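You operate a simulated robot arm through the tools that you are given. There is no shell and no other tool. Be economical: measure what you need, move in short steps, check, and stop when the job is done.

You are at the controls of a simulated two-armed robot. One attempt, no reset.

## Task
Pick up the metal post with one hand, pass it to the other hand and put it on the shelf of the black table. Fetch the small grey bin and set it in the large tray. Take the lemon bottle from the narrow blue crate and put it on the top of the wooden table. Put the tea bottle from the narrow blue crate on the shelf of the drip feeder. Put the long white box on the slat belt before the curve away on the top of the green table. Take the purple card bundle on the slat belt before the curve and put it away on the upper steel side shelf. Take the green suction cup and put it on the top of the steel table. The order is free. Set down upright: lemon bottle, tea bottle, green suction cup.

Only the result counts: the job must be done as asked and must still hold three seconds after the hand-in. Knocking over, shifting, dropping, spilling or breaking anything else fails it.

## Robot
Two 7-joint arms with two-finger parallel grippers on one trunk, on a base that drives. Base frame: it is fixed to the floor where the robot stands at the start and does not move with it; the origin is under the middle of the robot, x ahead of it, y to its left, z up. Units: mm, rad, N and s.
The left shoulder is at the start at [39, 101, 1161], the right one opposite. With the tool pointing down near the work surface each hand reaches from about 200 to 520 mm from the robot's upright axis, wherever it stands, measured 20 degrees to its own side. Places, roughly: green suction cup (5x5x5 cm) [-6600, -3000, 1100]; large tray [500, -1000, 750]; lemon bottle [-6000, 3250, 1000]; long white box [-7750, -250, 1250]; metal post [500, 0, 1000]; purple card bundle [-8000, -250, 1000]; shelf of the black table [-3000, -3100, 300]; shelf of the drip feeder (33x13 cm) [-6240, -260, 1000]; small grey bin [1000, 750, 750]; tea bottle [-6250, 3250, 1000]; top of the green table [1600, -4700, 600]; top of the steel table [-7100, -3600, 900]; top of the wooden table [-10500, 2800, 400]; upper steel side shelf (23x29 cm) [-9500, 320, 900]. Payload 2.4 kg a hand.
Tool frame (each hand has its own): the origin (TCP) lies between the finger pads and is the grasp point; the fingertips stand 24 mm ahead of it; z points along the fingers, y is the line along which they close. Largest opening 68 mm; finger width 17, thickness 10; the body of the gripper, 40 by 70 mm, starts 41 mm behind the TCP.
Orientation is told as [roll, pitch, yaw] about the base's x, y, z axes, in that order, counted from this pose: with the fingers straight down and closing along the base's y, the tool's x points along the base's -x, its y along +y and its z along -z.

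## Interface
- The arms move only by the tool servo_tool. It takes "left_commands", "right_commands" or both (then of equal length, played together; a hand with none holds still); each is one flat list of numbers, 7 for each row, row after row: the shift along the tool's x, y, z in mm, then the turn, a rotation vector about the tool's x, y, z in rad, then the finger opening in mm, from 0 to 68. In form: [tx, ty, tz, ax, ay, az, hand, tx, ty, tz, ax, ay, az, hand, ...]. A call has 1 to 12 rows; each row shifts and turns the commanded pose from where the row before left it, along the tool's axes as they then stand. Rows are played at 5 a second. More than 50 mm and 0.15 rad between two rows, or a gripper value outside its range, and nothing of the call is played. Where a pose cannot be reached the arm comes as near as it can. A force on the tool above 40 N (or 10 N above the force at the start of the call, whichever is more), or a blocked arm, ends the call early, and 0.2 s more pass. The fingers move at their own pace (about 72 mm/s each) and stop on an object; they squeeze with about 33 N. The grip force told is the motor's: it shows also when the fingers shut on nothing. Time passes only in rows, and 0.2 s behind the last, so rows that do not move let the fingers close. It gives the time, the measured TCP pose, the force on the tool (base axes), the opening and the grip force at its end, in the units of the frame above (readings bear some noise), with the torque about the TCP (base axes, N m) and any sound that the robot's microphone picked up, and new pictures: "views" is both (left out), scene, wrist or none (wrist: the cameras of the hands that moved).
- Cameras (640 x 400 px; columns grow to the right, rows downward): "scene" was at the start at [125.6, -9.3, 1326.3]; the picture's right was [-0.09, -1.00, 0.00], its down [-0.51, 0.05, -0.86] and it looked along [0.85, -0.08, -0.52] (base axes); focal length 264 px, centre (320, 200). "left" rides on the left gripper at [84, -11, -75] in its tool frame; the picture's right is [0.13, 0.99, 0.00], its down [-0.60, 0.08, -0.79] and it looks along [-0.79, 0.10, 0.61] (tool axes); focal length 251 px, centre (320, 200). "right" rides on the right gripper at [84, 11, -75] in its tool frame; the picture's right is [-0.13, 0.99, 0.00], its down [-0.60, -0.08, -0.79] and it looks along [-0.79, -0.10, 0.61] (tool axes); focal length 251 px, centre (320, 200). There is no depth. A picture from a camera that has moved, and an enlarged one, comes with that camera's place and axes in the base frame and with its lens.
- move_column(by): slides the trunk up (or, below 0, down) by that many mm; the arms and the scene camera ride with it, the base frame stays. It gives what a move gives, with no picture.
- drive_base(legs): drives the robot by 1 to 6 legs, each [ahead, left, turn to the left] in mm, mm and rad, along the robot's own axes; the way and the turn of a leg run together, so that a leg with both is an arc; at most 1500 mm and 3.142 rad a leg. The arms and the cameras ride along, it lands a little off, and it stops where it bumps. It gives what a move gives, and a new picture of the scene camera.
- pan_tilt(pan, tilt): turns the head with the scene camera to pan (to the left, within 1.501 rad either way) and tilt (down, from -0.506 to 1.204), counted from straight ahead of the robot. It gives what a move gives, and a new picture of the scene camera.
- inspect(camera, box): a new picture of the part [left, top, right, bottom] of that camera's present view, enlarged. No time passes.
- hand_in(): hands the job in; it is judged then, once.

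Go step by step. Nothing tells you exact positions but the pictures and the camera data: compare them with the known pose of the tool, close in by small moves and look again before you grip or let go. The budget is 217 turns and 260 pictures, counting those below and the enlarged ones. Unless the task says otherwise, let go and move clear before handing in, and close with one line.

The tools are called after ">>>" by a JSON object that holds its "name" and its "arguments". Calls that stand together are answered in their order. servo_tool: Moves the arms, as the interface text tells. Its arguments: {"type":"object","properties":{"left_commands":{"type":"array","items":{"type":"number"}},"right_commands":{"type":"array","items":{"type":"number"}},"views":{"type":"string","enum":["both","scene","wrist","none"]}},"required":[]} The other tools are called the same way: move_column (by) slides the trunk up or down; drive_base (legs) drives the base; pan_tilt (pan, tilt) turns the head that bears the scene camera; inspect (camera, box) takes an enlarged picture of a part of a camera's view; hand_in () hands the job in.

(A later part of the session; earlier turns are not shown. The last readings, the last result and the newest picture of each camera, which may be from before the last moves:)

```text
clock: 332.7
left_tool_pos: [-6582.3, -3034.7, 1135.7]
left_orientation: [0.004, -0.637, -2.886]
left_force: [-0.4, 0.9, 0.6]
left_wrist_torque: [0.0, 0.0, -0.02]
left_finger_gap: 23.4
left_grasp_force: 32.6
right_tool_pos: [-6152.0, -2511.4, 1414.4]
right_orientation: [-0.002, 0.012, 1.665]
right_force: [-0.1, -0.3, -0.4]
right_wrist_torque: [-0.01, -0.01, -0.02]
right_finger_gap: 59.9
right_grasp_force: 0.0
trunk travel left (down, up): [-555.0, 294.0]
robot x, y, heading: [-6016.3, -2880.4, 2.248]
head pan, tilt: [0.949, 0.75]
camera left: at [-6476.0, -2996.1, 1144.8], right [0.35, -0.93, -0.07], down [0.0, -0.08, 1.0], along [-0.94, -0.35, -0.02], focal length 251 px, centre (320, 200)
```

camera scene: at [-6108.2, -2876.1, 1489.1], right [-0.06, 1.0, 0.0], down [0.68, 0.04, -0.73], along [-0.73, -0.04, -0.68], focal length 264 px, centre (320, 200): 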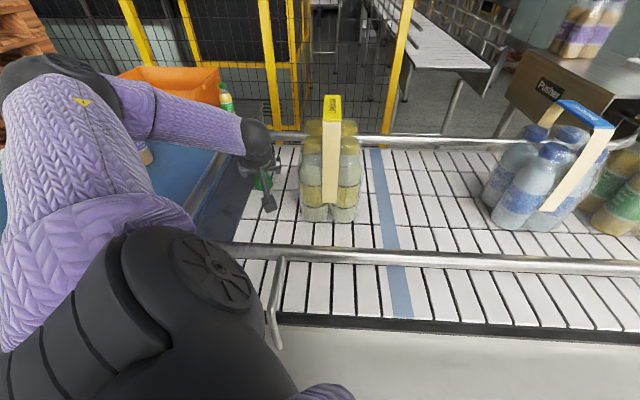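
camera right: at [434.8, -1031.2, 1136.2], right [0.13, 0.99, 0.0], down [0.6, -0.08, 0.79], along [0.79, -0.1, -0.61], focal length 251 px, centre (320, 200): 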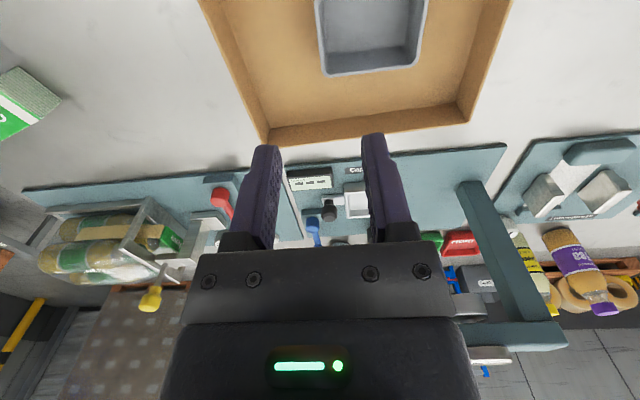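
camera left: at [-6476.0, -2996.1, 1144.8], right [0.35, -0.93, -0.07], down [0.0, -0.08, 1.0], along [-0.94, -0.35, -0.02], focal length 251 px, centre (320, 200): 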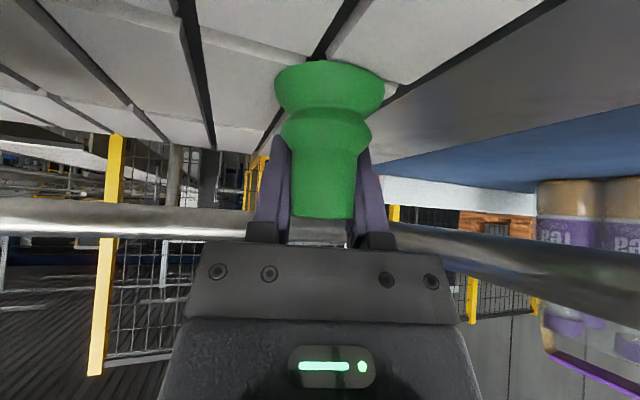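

Gripped. Lift the cup clear and back the robot away from the belt.

>>> {"name": "servo_tool", "arguments": {"left_commands": [-23.7, 0, -32.2, 0, 0, 0, 10, -23.7, 0, -32.2, 0, 0, 0, 10, -23.7, 0, -32.2, 0, 0, 0, 10, -23.7, 0, -32.2, 0, 0, 0, 10, -23.7, 0, -32.2, 0, 0, 0, 10, -23.7, 0, -32.2, 0, 0, 0, 10], "views": "none"}}

>>> {"name": "drive_base", "arguments": {"legs": [[-314, -389, 0]]}}

```text
clock: 334.1
left_tool_pos: [-6579.2, -3034.4, 1375.3]
left_orientation: [0.006, -0.634, -2.889]
left_force: [-0.1, 0.6, -0.1]
left_wrist_torque: [0.0, -0.02, -0.02]
left_finger_gap: 23.4
left_grasp_force: 32.5
right_tool_pos: [-6150.4, -2512.7, 1415.9]
right_orientation: [-0.001, 0.013, 1.665]
right_force: [0.0, -0.1, 0.7]
right_wrist_torque: [0.01, 0.02, -0.02]
right_finger_gap: 59.9
right_grasp_force: 0.0
trunk travel left (down, up): [-555.0, 294.0]
robot x, y, heading: [-6016.7, -2881.7, 2.249]
head pan, tilt: [0.949, 0.75]
```

```text
clock: 337.0
left_tool_pos: [-6082.7, -3026.3, 1375.4]
left_orientation: [0.003, -0.635, -2.906]
left_force: [-0.7, -0.2, -1.5]
left_wrist_torque: [-0.01, 0.07, 0.01]
left_finger_gap: 23.2
left_grasp_force: 33.0
right_tool_pos: [-5645.1, -2511.4, 1414.9]
right_orientation: [-0.004, 0.01, 1.648]
right_force: [1.2, 0.2, 0.3]
right_wrist_torque: [-0.01, 0.05, -0.01]
right_finger_gap: 59.9
right_grasp_force: 0.0
trunk travel left (down, up): [-555.0, 294.0]
robot x, y, heading: [-5516.4, -2884.4, 2.232]
head pan, tilt: [0.949, 0.75]
camera scene: at [-5609.4, -2876.2, 1489.1], right [-0.04, 1.0, 0.0], down [0.68, 0.03, -0.73], along [-0.73, -0.03, -0.68], focal length 264 px, centre (320, 200)
```

scene: 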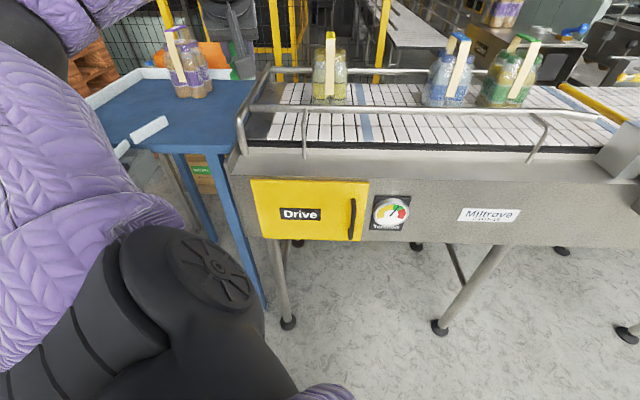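

Retract the hand a bit, raise the trunk 100 mm and carry the cup round to the steel table's left side.

>>> {"name": "servo_tool", "arguments": {"left_commands": [32.2, 0, -23.7, 0, 0, 0, 10, 32.2, 0, -23.7, 0, 0, 0, 10, 32.2, 0, -23.7, 0, 0, 0, 10, 32.2, 0, -23.7, 0, 0, 0, 10], "views": "none"}}

>>> {"name": "move_column", "arguments": {"by": 100}}

>>> {"name": "drive_base", "arguments": {"legs": [[0, 0, -0.661], [0, -570, 0], [-1340, 0, 0], [0, 920, 0], [0, 920, 0]]}}

>>> {"name": "pan_tilt", "arguments": {"pan": 0.35, "tilt": 0.6}}

```text
clock: 338.0
left_tool_pos: [-5928.8, -2987.8, 1372.8]
left_orientation: [0.007, -0.635, -2.904]
left_force: [-0.1, -0.4, -0.1]
left_wrist_torque: [-0.03, 0.0, 0.02]
left_finger_gap: 23.5
left_grasp_force: 33.0
right_tool_pos: [-5645.9, -2512.5, 1416.1]
right_orientation: [-0.004, 0.012, 1.645]
right_force: [-0.2, -0.4, -0.3]
right_wrist_torque: [0.02, 0.0, -0.03]
right_finger_gap: 59.9
right_grasp_force: 0.0
trunk travel left (down, up): [-555.0, 294.0]
robot x, y, heading: [-5517.1, -2882.0, 2.235]
head pan, tilt: [0.949, 0.75]
```

```text
clock: 339.4
left_tool_pos: [-5926.9, -2988.3, 1473.8]
left_orientation: [0.006, -0.635, -2.905]
left_force: [-0.6, -0.2, -0.6]
left_wrist_torque: [-0.04, -0.02, 0.0]
left_finger_gap: 23.4
left_grasp_force: 33.2
right_tool_pos: [-5645.9, -2512.1, 1515.4]
right_orientation: [-0.002, 0.01, 1.646]
right_force: [1.3, 0.6, -0.2]
right_wrist_torque: [0.0, 0.0, -0.04]
right_finger_gap: 60.0
right_grasp_force: 0.0
trunk travel left (down, up): [-655.0, 194.0]
robot x, y, heading: [-5518.3, -2880.7, 2.229]
head pan, tilt: [0.949, 0.75]
```

```text
clock: 359.5
left_tool_pos: [-7144.3, -4064.3, 1474.8]
left_orientation: [0.004, -0.636, 2.726]
left_force: [0.1, 0.2, 0.1]
left_wrist_torque: [-0.03, 0.02, 0.06]
left_finger_gap: 23.2
left_grasp_force: 33.1
right_tool_pos: [-6631.7, -3856.7, 1514.9]
right_orientation: [-0.004, 0.01, 0.993]
right_force: [-0.3, -0.7, -1.4]
right_wrist_torque: [-0.02, -0.02, 0.01]
right_finger_gap: 60.0
right_grasp_force: 0.1
trunk travel left (down, up): [-655.0, 194.0]
robot x, y, heading: [-6752.0, -4228.2, 1.576]
head pan, tilt: [0.949, 0.75]
camera scene: at [-6823.3, -4172.7, 1589.2], right [0.58, 0.82, 0.0], down [0.56, -0.39, -0.73], along [-0.6, 0.42, -0.68], focal length 264 px, centre (320, 200)
```

scene: 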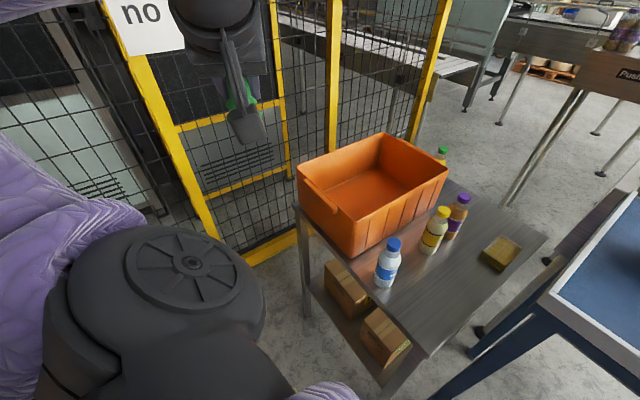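

```text
clock: 360.5
left_tool_pos: [-7145.1, -4063.5, 1474.1]
left_orientation: [0.003, -0.636, 2.725]
left_force: [0.2, 0.4, -0.4]
left_wrist_torque: [0.01, 0.0, 0.02]
left_finger_gap: 23.2
left_grasp_force: 32.6
right_tool_pos: [-6631.0, -3857.0, 1515.9]
right_orientation: [-0.002, 0.012, 0.995]
right_force: [0.8, 1.1, 0.4]
right_wrist_torque: [-0.02, 0.01, -0.02]
right_finger_gap: 60.0
right_grasp_force: 0.0
trunk travel left (down, up): [-655.0, 194.0]
robot x, y, heading: [-6759.8, -4233.4, 1.576]
head pan, tilt: [0.351, 0.6]
camera scene: at [-6786.3, -4137.7, 1602.0], right [0.94, 0.35, 0.0], down [0.2, -0.53, -0.82], along [-0.29, 0.77, -0.57], focal length 264 px, centre (320, 200)
```

scene: 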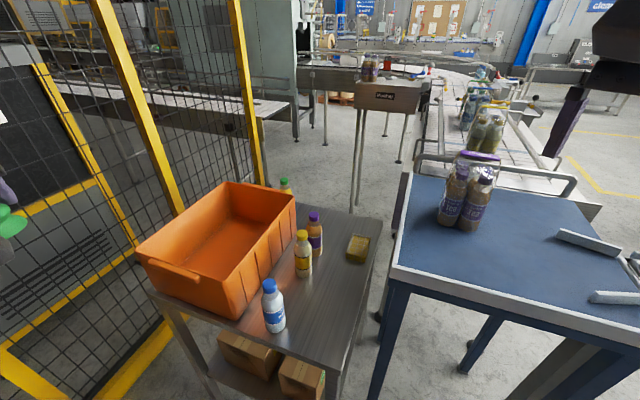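

Table: x −6850…−7460, y −3843…−3238; free spot at about [−6930,−3740]. Rotate the hand inward and carry the cup above that spot.

>>> {"name": "servo_tool", "arguments": {"left_commands": [0, 0, 0, 0.089, 0, 0.121, 10, 0, 0, 0, 0.089, 0, 0.121, 10, 0, 0, 0, 0.089, 0, 0.121, 10, 0, 0, 0, 0.089, 0, 0.121, 10], "views": "none"}}

>>> {"name": "servo_tool", "arguments": {"left_commands": [-14.3, -39, 10.5, 0, 0, 0, 10, -14.3, -39, 10.5, 0, 0, 0, 10, -14.3, -39, 10.5, 0, 0, 0, 10, -14.3, -39, 10.5, 0, 0, 0, 10, -14.3, -39, 10.5, 0, 0, 0, 10, -14.3, -39, 10.5, 0, 0, 0, 10, -14.3, -39, 10.5, 0, 0, 0, 10, -14.3, -39, 10.5, 0, 0, 0, 10, -14.3, -39, 10.5, 0, 0, 0, 10, 0, 0, 0, 0, 0, 0, 10], "views": "scene"}}

```text
clock: 361.5
left_tool_pos: [-7144.0, -4063.9, 1473.4]
left_orientation: [0.004, -0.634, 2.123]
left_force: [0.4, 0.6, -0.1]
left_wrist_torque: [0.0, -0.01, 0.02]
left_finger_gap: 23.2
left_grasp_force: 33.0
right_tool_pos: [-6631.2, -3857.8, 1515.7]
right_orientation: [-0.003, 0.012, 0.994]
right_force: [0.2, -0.1, 0.0]
right_wrist_torque: [0.01, -0.01, -0.01]
right_finger_gap: 59.9
right_grasp_force: 0.1
trunk travel left (down, up): [-655.0, 194.0]
robot x, y, heading: [-6751.6, -4231.8, 1.578]
head pan, tilt: [0.351, 0.6]
```

```text
clock: 363.7
left_tool_pos: [-6950.7, -3769.5, 1470.6]
left_orientation: [0.005, -0.631, 2.124]
left_force: [-0.1, -0.1, -0.8]
left_wrist_torque: [-0.01, 0.02, -0.01]
left_finger_gap: 23.3
left_grasp_force: 32.7
left hand out of reach, approached as far as the arm can: row 9
right_tool_pos: [-6631.4, -3855.9, 1514.3]
right_orientation: [-0.004, 0.012, 0.995]
right_force: [-0.1, 0.0, -0.3]
right_wrist_torque: [-0.04, 0.01, -0.01]
right_finger_gap: 60.0
right_grasp_force: 0.0
trunk travel left (down, up): [-655.0, 194.0]
robot x, y, heading: [-6753.9, -4230.3, 1.573]
head pan, tilt: [0.351, 0.6]
camera scene: at [-6786.0, -4136.7, 1602.0], right [0.94, 0.35, 0.0], down [0.2, -0.53, -0.82], along [-0.29, 0.77, -0.57], focal length 264 px, centre (320, 200)
```

scene: 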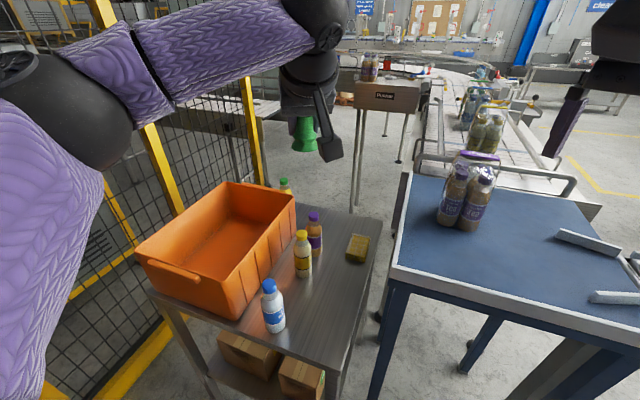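

Lower the trunk and nudge the robot so the cup is over the free spot.

>>> {"name": "drive_base", "arguments": {"legs": [[25, -22, 0]]}}

>>> {"name": "move_column", "arguments": {"by": -400}}

>>> {"name": "pan_tilt", "arguments": {"pan": 0.35, "tilt": 0.85}}

```text
clock: 364.6
left_tool_pos: [-6928.2, -3744.0, 1470.8]
left_orientation: [0.005, -0.633, 2.124]
left_force: [-0.1, 0.7, -0.7]
left_wrist_torque: [0.03, -0.02, 0.04]
left_finger_gap: 23.2
left_grasp_force: 32.7
right_tool_pos: [-6608.4, -3830.3, 1516.3]
right_orientation: [-0.003, 0.011, 0.995]
right_force: [0.4, 1.4, -0.5]
right_wrist_torque: [-0.05, 0.0, -0.01]
right_finger_gap: 60.3
right_grasp_force: 0.0
trunk travel left (down, up): [-655.0, 194.0]
robot x, y, heading: [-6734.6, -4207.2, 1.58]
head pan, tilt: [0.351, 0.6]
camera scene: at [-6763.5, -4111.2, 1602.0], right [0.94, 0.35, 0.0], down [0.2, -0.53, -0.82], along [-0.29, 0.77, -0.57], focal length 264 px, centre (320, 200)
```

scene: 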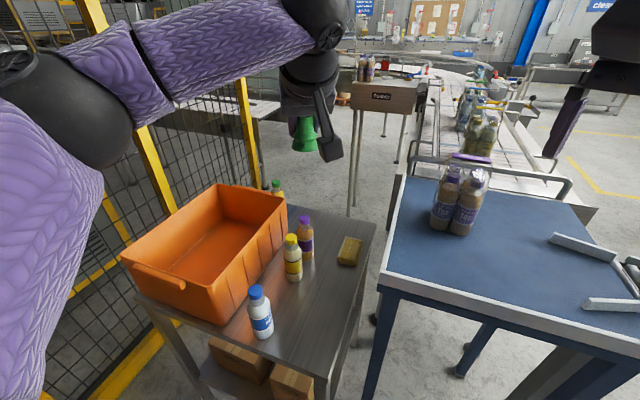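

```text
clock: 368.4
left_tool_pos: [-6928.6, -3746.6, 1072.4]
left_orientation: [0.003, -0.633, 2.126]
left_force: [0.3, 0.2, 0.4]
left_wrist_torque: [0.01, -0.06, 0.01]
left_finger_gap: 23.2
left_grasp_force: 33.1
right_tool_pos: [-6609.2, -3832.7, 1114.6]
right_orientation: [-0.002, 0.01, 0.995]
right_force: [0.5, -0.7, 0.4]
right_wrist_torque: [0.01, -0.01, -0.03]
right_finger_gap: 60.0
right_grasp_force: 0.0
trunk travel left (down, up): [-255.0, 594.0]
robot x, y, heading: [-6729.3, -4208.0, 1.58]
head pan, tilt: [0.351, 0.6]
```

```text
clock: 369.2
left_tool_pos: [-6929.1, -3745.4, 1070.5]
left_orientation: [0.002, -0.632, 2.125]
left_force: [-0.7, -0.6, -0.3]
left_wrist_torque: [0.02, 0.02, 0.03]
left_finger_gap: 23.1
left_grasp_force: 33.2
right_tool_pos: [-6609.8, -3831.0, 1115.3]
right_orientation: [-0.004, 0.013, 0.994]
right_force: [-0.1, 0.8, 0.1]
right_wrist_torque: [0.0, -0.01, 0.02]
right_finger_gap: 59.9
right_grasp_force: 0.0
trunk travel left (down, up): [-255.0, 594.0]
robot x, y, heading: [-6736.5, -4206.1, 1.581]
head pan, tilt: [0.351, 0.85]
camera scene: at [-6761.2, -4075.5, 1178.8], right [0.94, 0.35, 0.0], down [0.26, -0.7, -0.66], along [-0.23, 0.62, -0.75], focal length 264 px, centre (320, 200)
```

scene: 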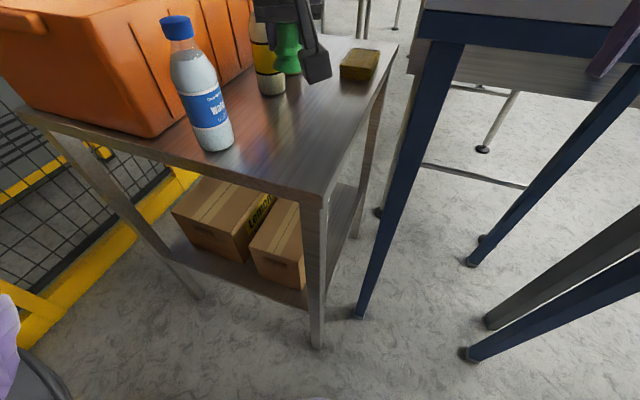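

>>> {"name": "servo_tool", "arguments": {"left_commands": [19.5, 0, 26.6, 0, 0, 0, 10, 19.5, 0, 26.6, 0, 0, 0, 10, 14.8, 0, 20.2, 0, 0, 0, 10, 0, 0, 0, 0, 0, 0, 10], "views": "both"}}

```text
clock: 370.2
left_tool_pos: [-6931.2, -3748.0, 979.2]
left_orientation: [0.003, -0.631, 2.124]
left_force: [0.9, -0.2, -0.1]
left_wrist_torque: [0.04, 0.01, -0.01]
left_finger_gap: 23.2
left_grasp_force: 33.5
right_tool_pos: [-6609.8, -3832.4, 1114.4]
right_orientation: [-0.005, 0.012, 0.995]
right_force: [-0.1, 0.7, 0.4]
right_wrist_torque: [0.0, 0.01, 0.01]
right_finger_gap: 60.1
right_grasp_force: 0.1
trunk travel left (down, up): [-255.0, 594.0]
robot x, y, heading: [-6740.0, -4204.1, 1.579]
head pan, tilt: [0.351, 0.85]
camera scene: at [-6761.2, -4075.5, 1178.8], right [0.94, 0.35, 0.0], down [0.26, -0.7, -0.66], along [-0.23, 0.62, -0.75], focal length 264 px, centre (320, 200)
camera left: at [-6861.7, -3836.6, 989.5], right [-0.79, -0.61, -0.07], down [-0.07, -0.02, 1.0], along [-0.61, 0.79, -0.03], focal length 251 px, centre (320, 200)
```

scene: 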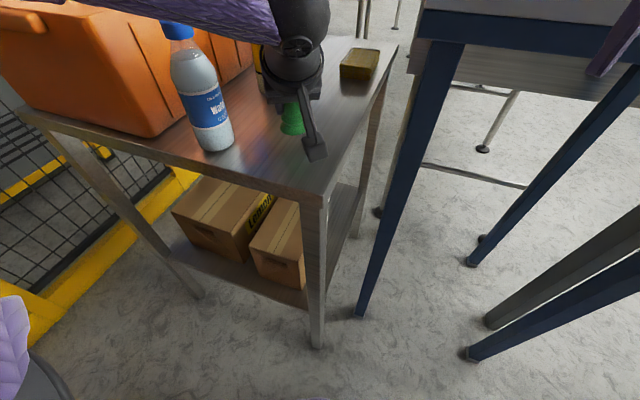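
left: 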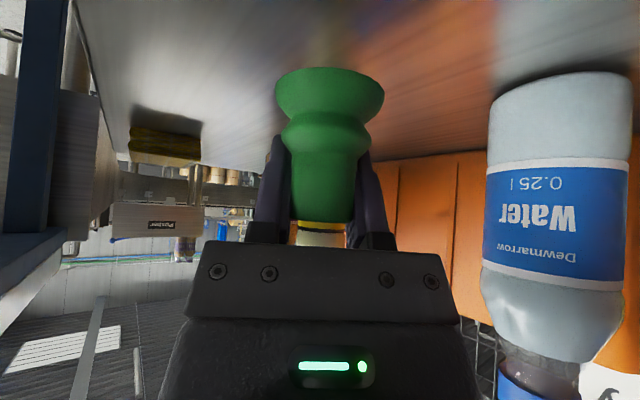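

>>> {"name": "servo_tool", "arguments": {"left_commands": [4.7, 0, 6.5, 0, 0, 0, 10, 3.5, 0, 4.8, 0, 0, 0, 10, 3.0, 0, 4.0, 0, 0, 0, 10, 0, 0, 0, 0, 0, 0, 10], "views": "wrist"}}

```text
clock: 371.2
left_tool_pos: [-6929.5, -3746.2, 961.8]
left_orientation: [0.004, -0.634, 2.125]
left_force: [-0.4, -0.2, -0.3]
left_wrist_torque: [0.04, 0.0, 0.0]
left_finger_gap: 23.5
left_grasp_force: 33.4
right_tool_pos: [-6610.1, -3831.3, 1113.5]
right_orientation: [-0.002, 0.013, 0.995]
right_force: [0.6, -0.2, 0.5]
right_wrist_torque: [-0.01, -0.01, -0.02]
right_finger_gap: 59.9
right_grasp_force: 0.0
trunk travel left (down, up): [-255.0, 594.0]
robot x, y, heading: [-6732.5, -4205.9, 1.578]
head pan, tilt: [0.351, 0.85]
camera left: at [-6861.3, -3835.8, 970.9], right [-0.79, -0.61, -0.07], down [-0.07, -0.02, 1.0], along [-0.61, 0.79, -0.03], focal length 251 px, centre (320, 200)
```

left: 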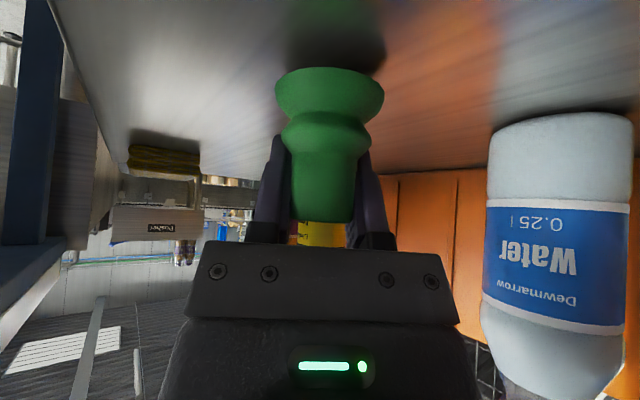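

>>> {"name": "servo_tool", "arguments": {"left_commands": [3.0, 0, 4.0, 0, 0, 0, 10, 1.8, 0, 2.4, 0, 0, 0, 10, 1.8, 0, 2.4, 0, 0, 0, 10, 1.8, 0, 2.4, 0, 0, 0, 10, 0, 0, 0, 0, 0, 0, 10], "views": "wrist"}}

```text
clock: 372.2
left_tool_pos: [-6929.0, -3745.7, 951.8]
left_orientation: [-0.005, -0.647, 2.133]
left_force: [-0.8, -10.8, 22.3]
left_wrist_torque: [-0.82, -0.33, -0.16]
left_finger_gap: 23.3
left_grasp_force: 33.3
right_tool_pos: [-6609.2, -3834.3, 1117.5]
right_orientation: [-0.002, 0.01, 0.994]
right_force: [-0.5, 0.9, 0.3]
right_wrist_torque: [-0.01, 0.03, -0.02]
right_finger_gap: 60.0
right_grasp_force: 0.1
trunk travel left (down, up): [-255.0, 594.0]
robot x, y, heading: [-6735.3, -4206.0, 1.577]
head pan, tilt: [0.351, 0.85]
stopped in row 4 (left hand): the force on the tool passed its limit at 45 N (the readings are from after the stop); the commanded pose is now the measured one
camera left: at [-6860.6, -3835.8, 962.1], right [-0.79, -0.61, -0.08], down [-0.07, -0.04, 1.0], along [-0.61, 0.79, -0.01], focal length 251 px, centre (320, 200)
```

left: 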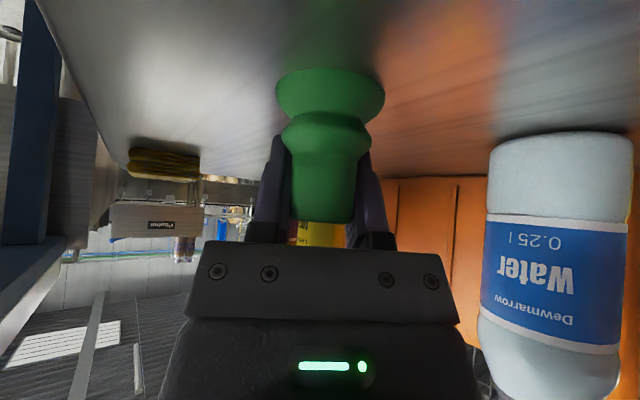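

Contact. Ease 2 mm, open, and retreat along the fingers.

>>> {"name": "servo_tool", "arguments": {"left_commands": [-1.0, 0, -1.5, 0, 0, 0, 10, 0, 0, 0, 0, 0, 0, 40, 0, 0, 0, 0, 0, 0, 50, 0, 0, -20, 0, 0, 0, 50, 0, 0, -40, 0, 0, 0, 50, 0, 0, -40, 0, 0, 0, 50, 0, 0, -40, 0, 0, 0, 50], "views": "both"}}

```text
clock: 373.8
left_tool_pos: [-6884.4, -3815.5, 1064.8]
left_orientation: [-0.002, -0.642, 2.13]
left_force: [0.1, 0.9, 0.2]
left_wrist_torque: [0.0, -0.03, 0.0]
left_finger_gap: 50.2
left_grasp_force: 0.1
right_tool_pos: [-6609.7, -3832.8, 1116.1]
right_orientation: [-0.002, 0.013, 0.996]
right_force: [-0.5, -0.7, -0.2]
right_wrist_torque: [-0.02, 0.0, 0.03]
right_finger_gap: 60.0
right_grasp_force: 0.0
trunk travel left (down, up): [-255.0, 594.0]
robot x, y, heading: [-6734.4, -4208.0, 1.576]
head pan, tilt: [0.351, 0.85]
camera scene: at [-6761.3, -4075.7, 1178.8], right [0.94, 0.35, 0.0], down [0.26, -0.7, -0.66], along [-0.23, 0.62, -0.75], focal length 264 px, centre (320, 200)
camera left: at [-6815.6, -3904.8, 1073.9], right [-0.79, -0.61, -0.08], down [-0.07, -0.03, 1.0], along [-0.61, 0.79, -0.02], focal length 251 px, centre (320, 200)
```

scene: 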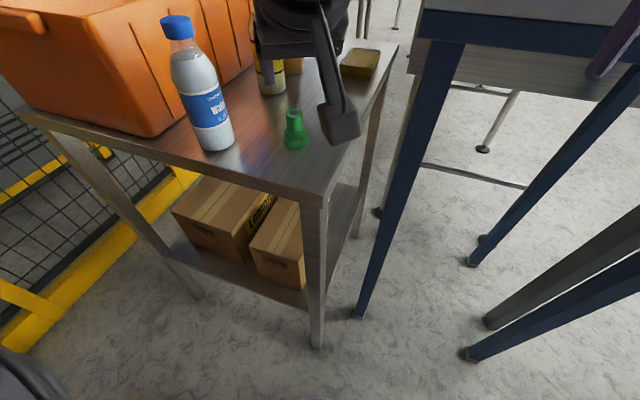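
left: 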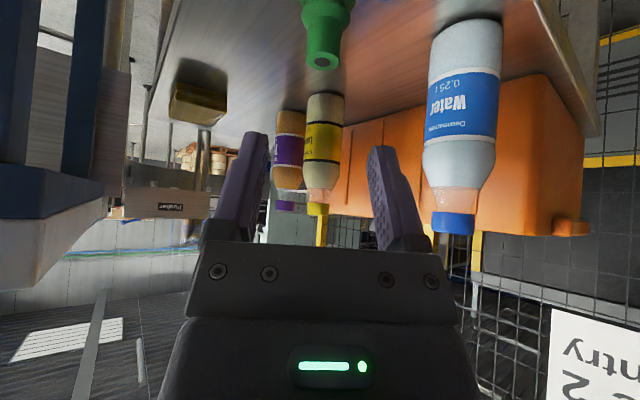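

The cup is on the steel table. Three jobs done. Raise and drive back around toward the slat belt; look from the open aisle.

>>> {"name": "servo_tool", "arguments": {"left_commands": [0, 0, -45, 0, 0, 0, 60, 0, 0, -45, 0, 0, 0, 60], "views": "none"}}

>>> {"name": "move_column", "arguments": {"by": 300}}

>>> {"name": "drive_base", "arguments": {"legs": [[-60, 0, 0], [0, -890, 0], [0, -890, 0], [1400, 0, 0], [1400, 0, 0], [900, 0, 0.8]]}}

>>> {"name": "pan_tilt", "arguments": {"pan": 0.25, "tilt": 0.15}}

```text
clock: 374.4
left_tool_pos: [-6861.3, -3860.2, 1137.6]
left_orientation: [0.0, -0.641, 2.132]
left_force: [-0.6, -1.1, 0.7]
left_wrist_torque: [-0.01, -0.01, -0.04]
left_finger_gap: 60.2
left_grasp_force: 0.1
left hand out of reach, approached as far as the arm can: row 2
right_tool_pos: [-6610.7, -3831.5, 1115.4]
right_orientation: [-0.003, 0.012, 0.993]
right_force: [-0.6, -0.4, 0.8]
right_wrist_torque: [-0.07, 0.03, 0.03]
right_finger_gap: 60.2
right_grasp_force: 0.1
trunk travel left (down, up): [-255.0, 594.0]
robot x, y, heading: [-6736.5, -4204.9, 1.58]
head pan, tilt: [0.351, 0.85]
```

```text
clock: 377.4
left_tool_pos: [-6860.2, -3893.2, 1463.4]
left_orientation: [-0.062, -0.716, 2.168]
left_force: [0.1, 0.3, -0.2]
left_wrist_torque: [0.02, 0.03, -0.02]
left_finger_gap: 59.9
left_grasp_force: 0.0
right_tool_pos: [-6609.7, -3830.9, 1415.2]
right_orientation: [-0.005, 0.013, 0.998]
right_force: [0.7, 0.3, -0.1]
right_wrist_torque: [-0.01, 0.0, 0.0]
right_finger_gap: 60.0
right_grasp_force: 0.1
trunk travel left (down, up): [-555.0, 294.0]
robot x, y, heading: [-6732.5, -4206.0, 1.579]
head pan, tilt: [0.351, 0.85]
```

```text
clock: 404.5
left_tool_pos: [-5506.1, -526.7, 1463.1]
left_orientation: [-0.063, -0.713, 2.938]
left_force: [-0.5, 0.0, 0.2]
left_wrist_torque: [0.03, 0.0, 0.01]
left_finger_gap: 59.9
left_grasp_force: 0.1
right_tool_pos: [-5369.0, -308.2, 1415.5]
right_orientation: [-0.004, 0.011, 1.765]
right_force: [0.4, -0.6, 0.8]
right_wrist_torque: [-0.01, 0.01, -0.01]
right_finger_gap: 59.9
right_grasp_force: 0.1
trunk travel left (down, up): [-555.0, 294.0]
robot x, y, heading: [-5196.8, -662.5, 2.353]
head pan, tilt: [0.351, 0.85]
cut short: leg 6
camera scene: at [-5279.2, -618.8, 1481.0], right [0.43, 0.9, 0.0], down [0.68, -0.32, -0.66], along [-0.6, 0.28, -0.75], focal length 264 px, centre (320, 200)
```

scene: 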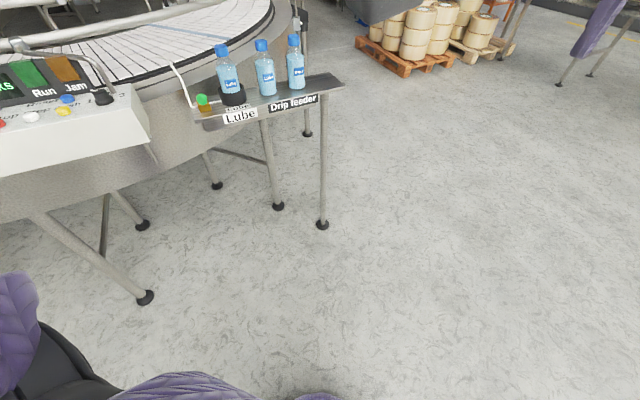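

```text
clock: 405.6
left_tool_pos: [-5505.4, -527.2, 1462.7]
left_orientation: [-0.064, -0.713, 2.938]
left_force: [0.5, 0.0, 0.3]
left_wrist_torque: [0.02, -0.01, 0.0]
left_finger_gap: 59.8
left_grasp_force: 0.0
right_tool_pos: [-5369.7, -308.1, 1414.7]
right_orientation: [-0.004, 0.013, 1.766]
right_force: [0.1, -0.1, 0.2]
right_wrist_torque: [0.01, -0.01, 0.0]
right_finger_gap: 59.9
right_grasp_force: 0.0
trunk travel left (down, up): [-555.0, 294.0]
robot x, y, heading: [-5195.5, -667.0, 2.353]
head pan, tilt: [0.25, 0.15]
camera scene: at [-5287.7, -604.6, 1543.3], right [0.52, 0.86, 0.0], down [0.13, -0.08, -0.99], along [-0.85, 0.51, -0.15], focal length 264 px, centre (320, 200)
```

scene: 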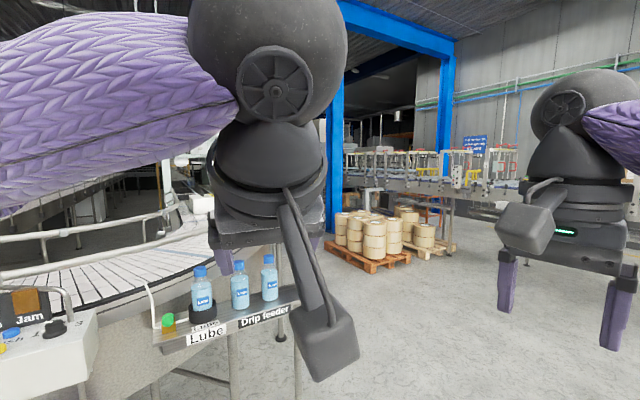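

The drip-feeder shelf with three Lube bottles is visible. Put both hands back to standard pose and drive on to view the curve of the slat belt from the open side.

>>> {"name": "servo_tool", "arguments": {"left_commands": [0, 0, 0, 0, 0.142, 0, 60, 0, 0, 0, 0, 0.142, 0, 60, 0, 0, 0, 0, 0.142, 0, 60, 0, 0, 0, 0, 0.142, 0, 60, 0, 0, 0, 0, 0.142, 0, 60, 0, 0, 0, 0, 0, 0.146, 60, 0, 0, 0, 0, 0, 0.146, 60, 0, 0, 0, 0, 0, 0.146, 60, 0, 0, 0, 0, 0, 0.146, 60, 0, 0, 30, 0, 0, 0, 60, 0, 0, 30, 0, 0, 0, 60], "right_commands": [0, 0, 0, 0, 0, -0.146, 60, 0, 0, 0, 0, 0, -0.146, 60, 0, 0, 0, 0, 0, -0.146, 60, 0, 0, 0, 0, 0, -0.146, 60, 0, 0, 0, 0, 0, 0, 60, 0, 0, 0, 0, 0, 0, 60, 0, 0, 0, 0, 0, 0, 60, 0, 0, 0, 0, 0, 0, 60, 0, 0, 0, 0, 0, 0, 60, 0, 0, 0, 0, 0, 0, 60, 0, 0, 0, 0, 0, 0, 60], "views": "none"}}

>>> {"name": "drive_base", "arguments": {"legs": [[0, 0, -0.78], [1300, 0, 0], [0, 0, 1.2]]}}

>>> {"name": "pan_tilt", "arguments": {"pan": 0.5, "tilt": 0.2}}

```text
clock: 407.9
left_tool_pos: [-5507.0, -535.5, 1393.8]
left_orientation: [-0.036, -0.03, 2.31]
left_force: [-0.3, 0.7, -0.6]
left_wrist_torque: [0.05, -0.02, -0.01]
left_finger_gap: 59.9
left_grasp_force: 0.1
left hand out of reach, approached as far as the arm can: row 2, 4, 5
right_tool_pos: [-5367.3, -308.3, 1414.1]
right_orientation: [0.003, 0.012, 2.352]
right_force: [0.3, 0.7, 0.2]
right_wrist_torque: [0.02, 0.0, 0.01]
right_finger_gap: 60.1
right_grasp_force: 0.0
trunk travel left (down, up): [-555.0, 294.0]
robot x, y, heading: [-5197.5, -661.1, 2.351]
head pan, tilt: [0.25, 0.15]
```

```text
clock: 419.5
left_tool_pos: [-5544.1, 614.5, 1393.5]
left_orientation: [-0.036, -0.03, 2.75]
left_force: [-0.6, 0.1, 0.0]
left_wrist_torque: [-0.02, -0.02, 0.0]
left_finger_gap: 60.1
left_grasp_force: 0.0
right_tool_pos: [-5514.5, 878.8, 1415.8]
right_orientation: [0.002, 0.01, 2.787]
right_force: [0.0, 0.0, 0.5]
right_wrist_torque: [0.0, 0.01, 0.03]
right_finger_gap: 60.1
right_grasp_force: 0.0
trunk travel left (down, up): [-555.0, 294.0]
robot x, y, heading: [-5211.5, 628.8, 2.784]
head pan, tilt: [0.25, 0.15]
camera scene: at [-5315.5, 644.6, 1543.4], right [0.1, 0.99, 0.0], down [0.15, -0.02, -0.99], along [-0.98, 0.1, -0.15], focal length 264 px, centre (320, 200)
```

scene: 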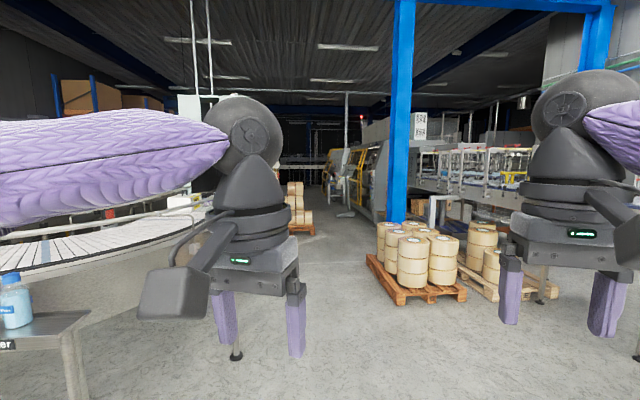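

```text
clock: 420.3
left_tool_pos: [-5543.6, 614.3, 1393.9]
left_orientation: [-0.037, -0.03, 2.749]
left_force: [-0.1, -0.5, 0.5]
left_wrist_torque: [0.01, -0.02, 0.02]
left_finger_gap: 59.9
left_grasp_force: 0.1
right_tool_pos: [-5513.1, 880.4, 1415.8]
right_orientation: [0.003, 0.011, 2.788]
right_force: [0.2, -1.0, 0.5]
right_wrist_torque: [0.0, -0.01, 0.02]
right_finger_gap: 60.0
right_grasp_force: 0.1
trunk travel left (down, up): [-555.0, 294.0]
robot x, y, heading: [-5209.7, 630.7, 2.787]
head pan, tilt: [0.499, 0.201]
camera scene: at [-5315.5, 621.7, 1538.7], right [-0.14, 0.99, 0.0], down [0.2, 0.03, -0.98], along [-0.97, -0.14, -0.2], focal length 264 px, centre (320, 200)
```

scene: 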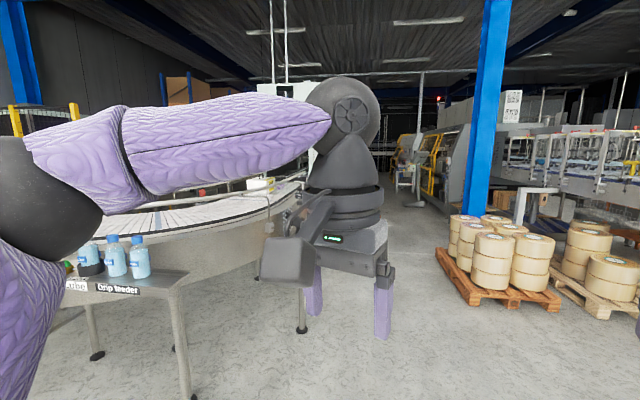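

Drive along the aisle beyond the curve and face the belt there.

>>> {"name": "drive_base", "arguments": {"legs": [[0, 0, 0.355], [1400, -150, 0], [1260, 0, 0], [0, 0, 1.571]]}}

>>> {"name": "pan_tilt", "arguments": {"pan": 0.0, "tilt": 0.55}}

```text
clock: 438.2
left_tool_pos: [-7755.0, 504.7, 1393.7]
left_orientation: [-0.035, -0.03, -1.607]
left_force: [0.9, 0.2, 0.8]
left_wrist_torque: [0.01, 0.01, -0.01]
left_finger_gap: 60.3
left_grasp_force: 0.0
right_tool_pos: [-8013.3, 439.5, 1415.5]
right_orientation: [0.003, 0.012, -1.569]
right_force: [-0.4, 0.5, 0.0]
right_wrist_torque: [-0.01, 0.01, 0.01]
right_finger_gap: 59.8
right_grasp_force: 0.0
trunk travel left (down, up): [-555.0, 294.0]
robot x, y, heading: [-7884.3, 811.5, -1.577]
head pan, tilt: [0.499, 0.201]
camera scene: at [-7840.6, 713.4, 1538.7], right [-0.88, -0.48, 0.0], down [-0.1, 0.18, -0.98], along [0.47, -0.86, -0.2], focal length 264 px, centre (320, 200)
```

scene: 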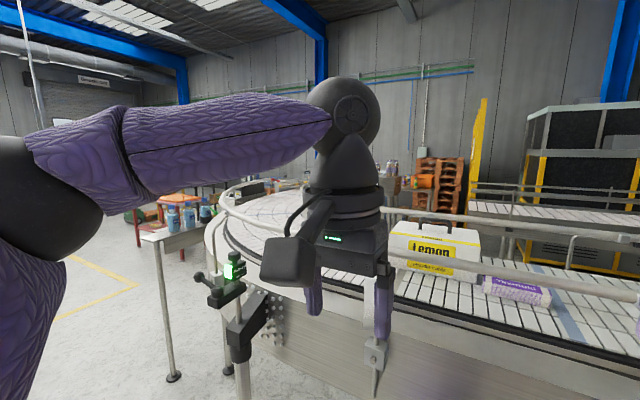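

```text
clock: 439.2
left_tool_pos: [-7756.1, 504.6, 1394.9]
left_orientation: [-0.037, -0.029, -1.608]
left_force: [0.2, 0.9, -0.2]
left_wrist_torque: [0.0, -0.01, -0.01]
left_finger_gap: 60.2
left_grasp_force: 0.0
right_tool_pos: [-8013.6, 439.3, 1414.5]
right_orientation: [0.002, 0.011, -1.571]
right_force: [0.3, 0.5, 0.7]
right_wrist_torque: [0.0, 0.0, -0.01]
right_finger_gap: 59.9
right_grasp_force: 0.1
trunk travel left (down, up): [-555.0, 294.0]
robot x, y, heading: [-7885.1, 813.8, -1.571]
head pan, tilt: [0.0, 0.55]
camera scene: at [-7885.2, 705.4, 1506.5], right [-1.0, 0.0, 0.0], down [0.0, 0.52, -0.85], along [0.0, -0.85, -0.52], focal length 264 px, centre (320, 200)
```

scene: 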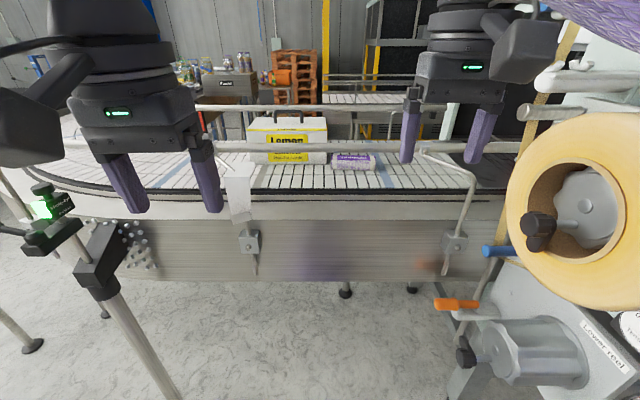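

Facing the belt: the purple bundle at ≈[−8003,−210] and the white "Lemon" box at ≈[−7749,−260]. Zoom in for their shapes.

>>> {"name": "inspect", "arguments": {"camera": "scene", "box": [210, 90, 410, 215]}}

```text
3.20 times, centred on (310, 152) of scene
camera zoom: at [-7885.2, 705.4, 1506.5], right [-1.0, 0.0, 0.0], down [0.0, 0.52, -0.85], along [0.0, -0.85, -0.52], focal length 845 px, centre (352, 352)
```

zoom: 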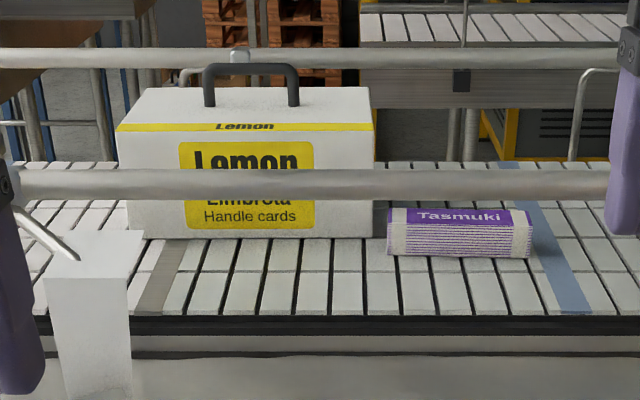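

The long white box is the "Lemon" handle-card case (handle bar along x at z≈1266); the bundle is ~170×63×33 mm at y −207…−270. I'll rotate left and approach so the right arm reaches over the rail, away from the reel.

>>> {"name": "drive_base", "arguments": {"legs": [[0, 0, 0.9], [375, -416, 0]]}}

>>> {"name": "servo_tool", "arguments": {"right_commands": [0, 0, 0, 0, 0, -0.135, 68, 0, 0, 0, 0, 0, -0.135, 68, 0, 0, 0, 0, 0, -0.135, 68, 0, 0, 0, 0, 0, -0.135, 68, 0, 0, 0, 0, 0, -0.135, 68], "views": "scene"}}

```text
clock: 444.7
left_tool_pos: [-7533.4, 161.3, 1394.3]
left_orientation: [-0.038, -0.029, -0.718]
left_force: [0.3, 0.4, 0.3]
left_wrist_torque: [-0.01, -0.02, 0.03]
left_finger_gap: 60.0
left_grasp_force: 0.1
right_tool_pos: [-7646.1, -81.1, 1414.8]
right_orientation: [0.003, 0.012, -0.678]
right_force: [0.0, -0.5, -0.5]
right_wrist_torque: [0.01, -0.01, 0.0]
right_finger_gap: 60.1
right_grasp_force: 0.0
trunk travel left (down, up): [-555.0, 294.0]
robot x, y, heading: [-7857.2, 250.5, -0.68]
head pan, tilt: [0.0, 0.55]
camera scene: at [-7772.4, 184.5, 1506.4], right [-0.63, -0.78, 0.0], down [-0.41, 0.33, -0.85], along [0.66, -0.54, -0.52], focal length 264 px, centre (320, 200)
```

scene: 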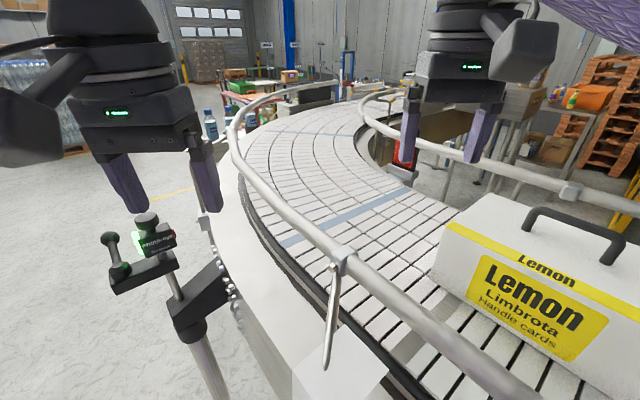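

```text
clock: 445.9
left_tool_pos: [-7533.2, 161.1, 1394.6]
left_orientation: [-0.035, -0.03, -0.718]
left_force: [0.0, 0.7, 0.2]
left_wrist_torque: [0.0, 0.0, -0.03]
left_finger_gap: 60.0
left_grasp_force: 0.0
right_tool_pos: [-7644.0, -80.9, 1415.5]
right_orientation: [0.012, -0.005, -0.047]
right_force: [1.5, 2.1, 0.2]
right_wrist_torque: [-0.22, -0.01, -0.23]
right_finger_gap: 68.1
right_grasp_force: 0.1
trunk travel left (down, up): [-555.0, 294.0]
robot x, y, heading: [-7855.7, 255.2, -0.677]
head pan, tilt: [0.0, 0.55]
stopped in row 5 (right hand): the force on the tool passed its limit at 78 N (the readings are from after the stop); the commanded pose is now the measured one
camera scene: at [-7772.4, 185.1, 1506.4], right [-0.63, -0.78, 0.0], down [-0.41, 0.33, -0.85], along [0.66, -0.54, -0.52], focal length 264 px, centre (320, 200)
```

scene: 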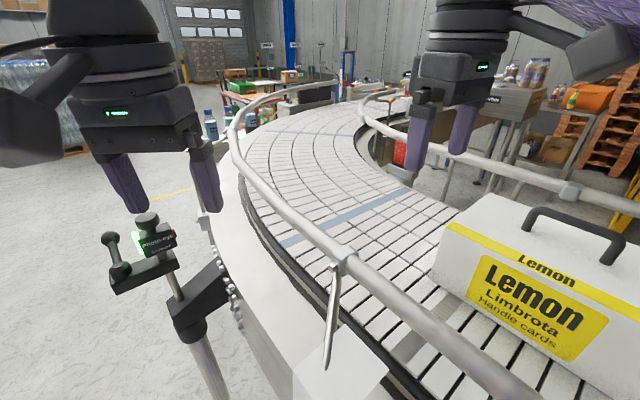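

Close enough to the wanted yaw. Move the right hand out over the bundle at height.

>>> {"name": "servo_tool", "arguments": {"right_commands": [41, -17.4, 0, 0, 0, 0, 68, 41, -17.4, 0, 0, 0, 0, 68, 41, -17.4, 0, 0, 0, 0, 68, 41, -17.4, 0, 0, 0, 0, 68, 41, -17.4, 0, 0, 0, 0, 68, 41, -17.4, 0, 0, 0, 0, 68, 41, -17.4, 0, 0, 0, 0, 68, 41, -17.4, 0, 0, 0, 0, 68, 41, -17.4, 0, 0, 0, 0, 68, 0, 0, 0, 0, 0, 0, 68], "views": "wrist"}}

>>> {"name": "pan_tilt", "arguments": {"pan": -0.9, "tilt": 0.75}}

```text
clock: 446.5
left_tool_pos: [-7533.5, 160.8, 1394.3]
left_orientation: [-0.036, -0.029, -0.717]
left_force: [0.5, 0.0, 0.2]
left_wrist_torque: [-0.01, 0.05, -0.01]
left_finger_gap: 60.2
left_grasp_force: 0.0
right_tool_pos: [-7712.5, -106.1, 1415.2]
right_orientation: [0.012, -0.007, -0.056]
right_force: [9.4, -0.6, -8.4]
right_wrist_torque: [0.01, -0.12, 0.01]
right_finger_gap: 68.1
right_grasp_force: 0.0
trunk travel left (down, up): [-555.0, 294.0]
robot x, y, heading: [-7856.3, 254.8, -0.677]
head pan, tilt: [0.0, 0.55]
stopped in row 2 (right hand): the force on the tool passed its limit at 53 N (the readings are from after the stop); the commanded pose is now the measured one
camera right: at [-7796.0, -89.4, 1488.8], right [0.18, 0.98, 0.01], down [0.59, -0.12, 0.8], along [0.78, -0.14, -0.6], focal length 251 px, centre (320, 200)
```

right: 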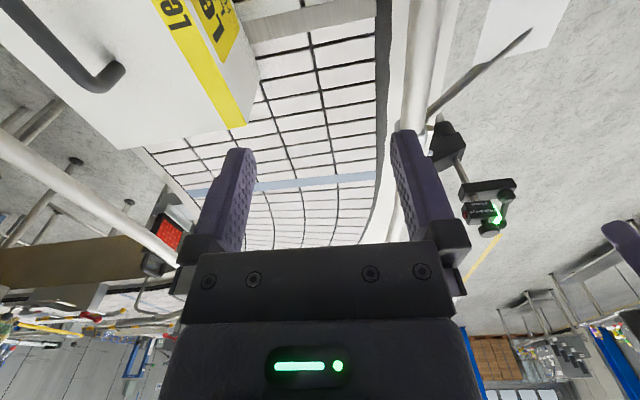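

```text
clock: 447.7
left_tool_pos: [-7534.7, 160.8, 1394.7]
left_orientation: [-0.036, -0.029, -0.718]
left_force: [0.5, -1.0, 0.1]
left_wrist_torque: [-0.02, -0.01, 0.03]
left_finger_gap: 59.9
left_grasp_force: 0.1
right_tool_pos: [-7713.7, -105.9, 1414.4]
right_orientation: [0.012, -0.008, -0.057]
right_force: [15.5, 7.5, -9.6]
right_wrist_torque: [-0.8, 0.32, -0.99]
right_finger_gap: 68.0
right_grasp_force: 0.0
trunk travel left (down, up): [-555.0, 294.0]
robot x, y, heading: [-7859.5, 254.7, -0.677]
head pan, tilt: [-0.901, 0.75]
camera scene: at [-7843.1, 158.6, 1489.1], right [-1.0, 0.01, 0.0], down [0.01, 0.68, -0.73], along [-0.01, -0.73, -0.68], focal length 264 px, centre (320, 200)
```

scene: 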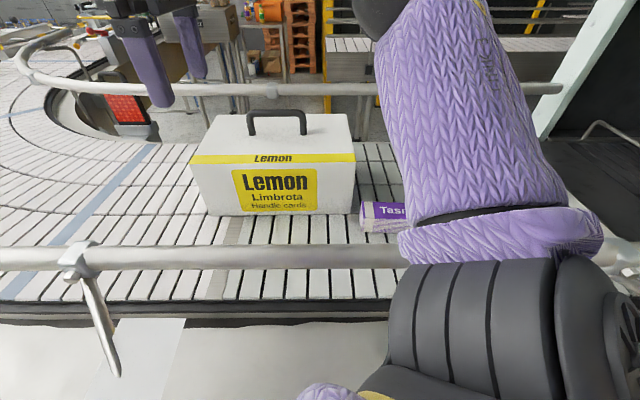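

The right hand's camera touches its own arm that way. Rotate the right hand the other way round (camera toward +x) in free space.

>>> {"name": "servo_tool", "arguments": {"right_commands": [-35, 15, 0, 0, 0, 0.15, 68, -35, 10, 0, 0, 0, 0.15, 68, 0, 0, 0, 0, 0, 0.15, 68, 0, 0, 0, 0, 0, 0.15, 68, 0, 0, 0, 0, 0, 0.15, 68, 0, 0, 0, 0, 0, 0.15, 68, 0, 0, 0, 0, 0, 0.15, 68, 0, 0, 0, 0, 0, 0.15, 68, 0, 0, 0, 0, 0, 0.15, 68, 0, 0, 0, 0, 0, 0.15, 68, 0, 0, 0, 0, 0, 0.15, 68, 0, 0, 0, 0, 0, 0.15, 68], "views": "none"}}

>>> {"name": "servo_tool", "arguments": {"right_commands": [0, 0, 0, 0, 0, 0.15, 68, 0, 0, 0, 0, 0, 0.15, 68, 0, 0, 0, 0, 0, 0.15, 68, 0, 0, 0, 0, 0, 0.15, 68, 0, 0, 0, 0, 0, 0.15, 68, 0, 0, 0, 0, 0, 0.15, 68, 0, 0, 0, 0, 0, 0.15, 68, 0, 0, 0, 0, 0, 0.15, 68, 0, 0, 0, 0, 0, 0.084, 68], "views": "none"}}

```text
clock: 450.3
left_tool_pos: [-7533.6, 162.1, 1393.1]
left_orientation: [-0.036, -0.029, -0.718]
left_force: [0.0, 0.1, 0.3]
left_wrist_torque: [0.0, -0.02, 0.0]
left_finger_gap: 59.9
left_grasp_force: 0.1
right_tool_pos: [-7642.3, -89.6, 1415.9]
right_orientation: [0.003, 0.013, -1.86]
right_force: [0.0, -0.1, -0.4]
right_wrist_torque: [0.01, -0.03, -0.02]
right_finger_gap: 68.1
right_grasp_force: 0.0
trunk travel left (down, up): [-555.0, 294.0]
robot x, y, heading: [-7859.6, 253.6, -0.68]
head pan, tilt: [-0.901, 0.75]
```

```text
clock: 452.3
left_tool_pos: [-7532.9, 162.2, 1394.4]
left_orientation: [-0.036, -0.031, -0.717]
left_force: [0.0, -0.2, 0.0]
left_wrist_torque: [0.0, 0.03, 0.0]
left_finger_gap: 60.2
left_grasp_force: 0.0
right_tool_pos: [-7641.2, -89.7, 1415.8]
right_orientation: [-0.012, 0.007, -3.142]
right_force: [0.1, 0.3, 0.5]
right_wrist_torque: [0.02, 0.02, 0.0]
right_finger_gap: 67.9
right_grasp_force: 0.2
trunk travel left (down, up): [-555.0, 294.0]
robot x, y, heading: [-7856.6, 250.4, -0.685]
head pan, tilt: [-0.901, 0.75]
```

Now move over the bundle.

>>> {"name": "servo_tool", "arguments": {"right_commands": [-40.4, 14.8, 0, 0, 0, 0, 68, -40.4, 14.8, 0, 0, 0, 0, 68, -40.4, 14.8, 0, 0, 0, 0, 68, -40.4, 14.8, 0, 0, 0, 0, 68, -40.4, 14.8, 0, 0, 0, 0, 68, -40.4, 14.8, 0, 0, 0, 0, 68, -40.4, 14.8, 0, 0, 0, 0, 68, -40.4, 14.8, 0, 0, 0, 0, 68, -40.4, 14.8, 0, 0, 0, 0, 68, -40.4, 14.8, 0, 0, 0, 0, 68, 0, 0, 0, 0, 0, 0, 68], "views": "both"}}

```text
clock: 454.7
left_tool_pos: [-7533.8, 161.0, 1393.3]
left_orientation: [-0.037, -0.028, -0.716]
left_force: [0.3, -0.6, -0.1]
left_wrist_torque: [-0.01, 0.0, -0.03]
left_finger_gap: 59.8
left_grasp_force: 0.0
right_tool_pos: [-7974.1, -286.8, 1386.2]
right_orientation: [-0.009, 0.008, -3.138]
right_force: [-0.4, 0.1, 0.5]
right_wrist_torque: [0.0, 0.02, 0.0]
right_finger_gap: 68.0
right_grasp_force: 0.1
right hand out of reach, approached as far as the arm can: row 6, 7, 8, 9, 10
trunk travel left (down, up): [-555.0, 294.0]
robot x, y, heading: [-7858.2, 253.6, -0.681]
head pan, tilt: [-0.901, 0.75]
camera scene: at [-7843.1, 158.7, 1489.1], right [-1.0, 0.01, 0.0], down [0.01, 0.68, -0.73], along [-0.01, -0.73, -0.68], focal length 264 px, centre (320, 200)
camera right: at [-7889.9, -296.3, 1460.8], right [-0.13, -0.99, -0.01], down [-0.61, 0.07, 0.79], along [-0.78, 0.11, -0.61], focal length 251 px, centre (320, 200)
```

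scene: 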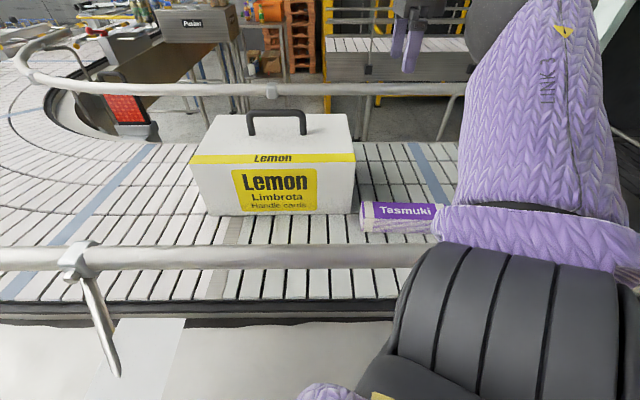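
right: 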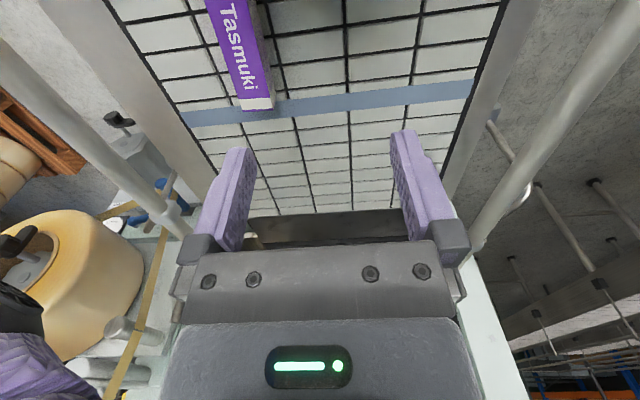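

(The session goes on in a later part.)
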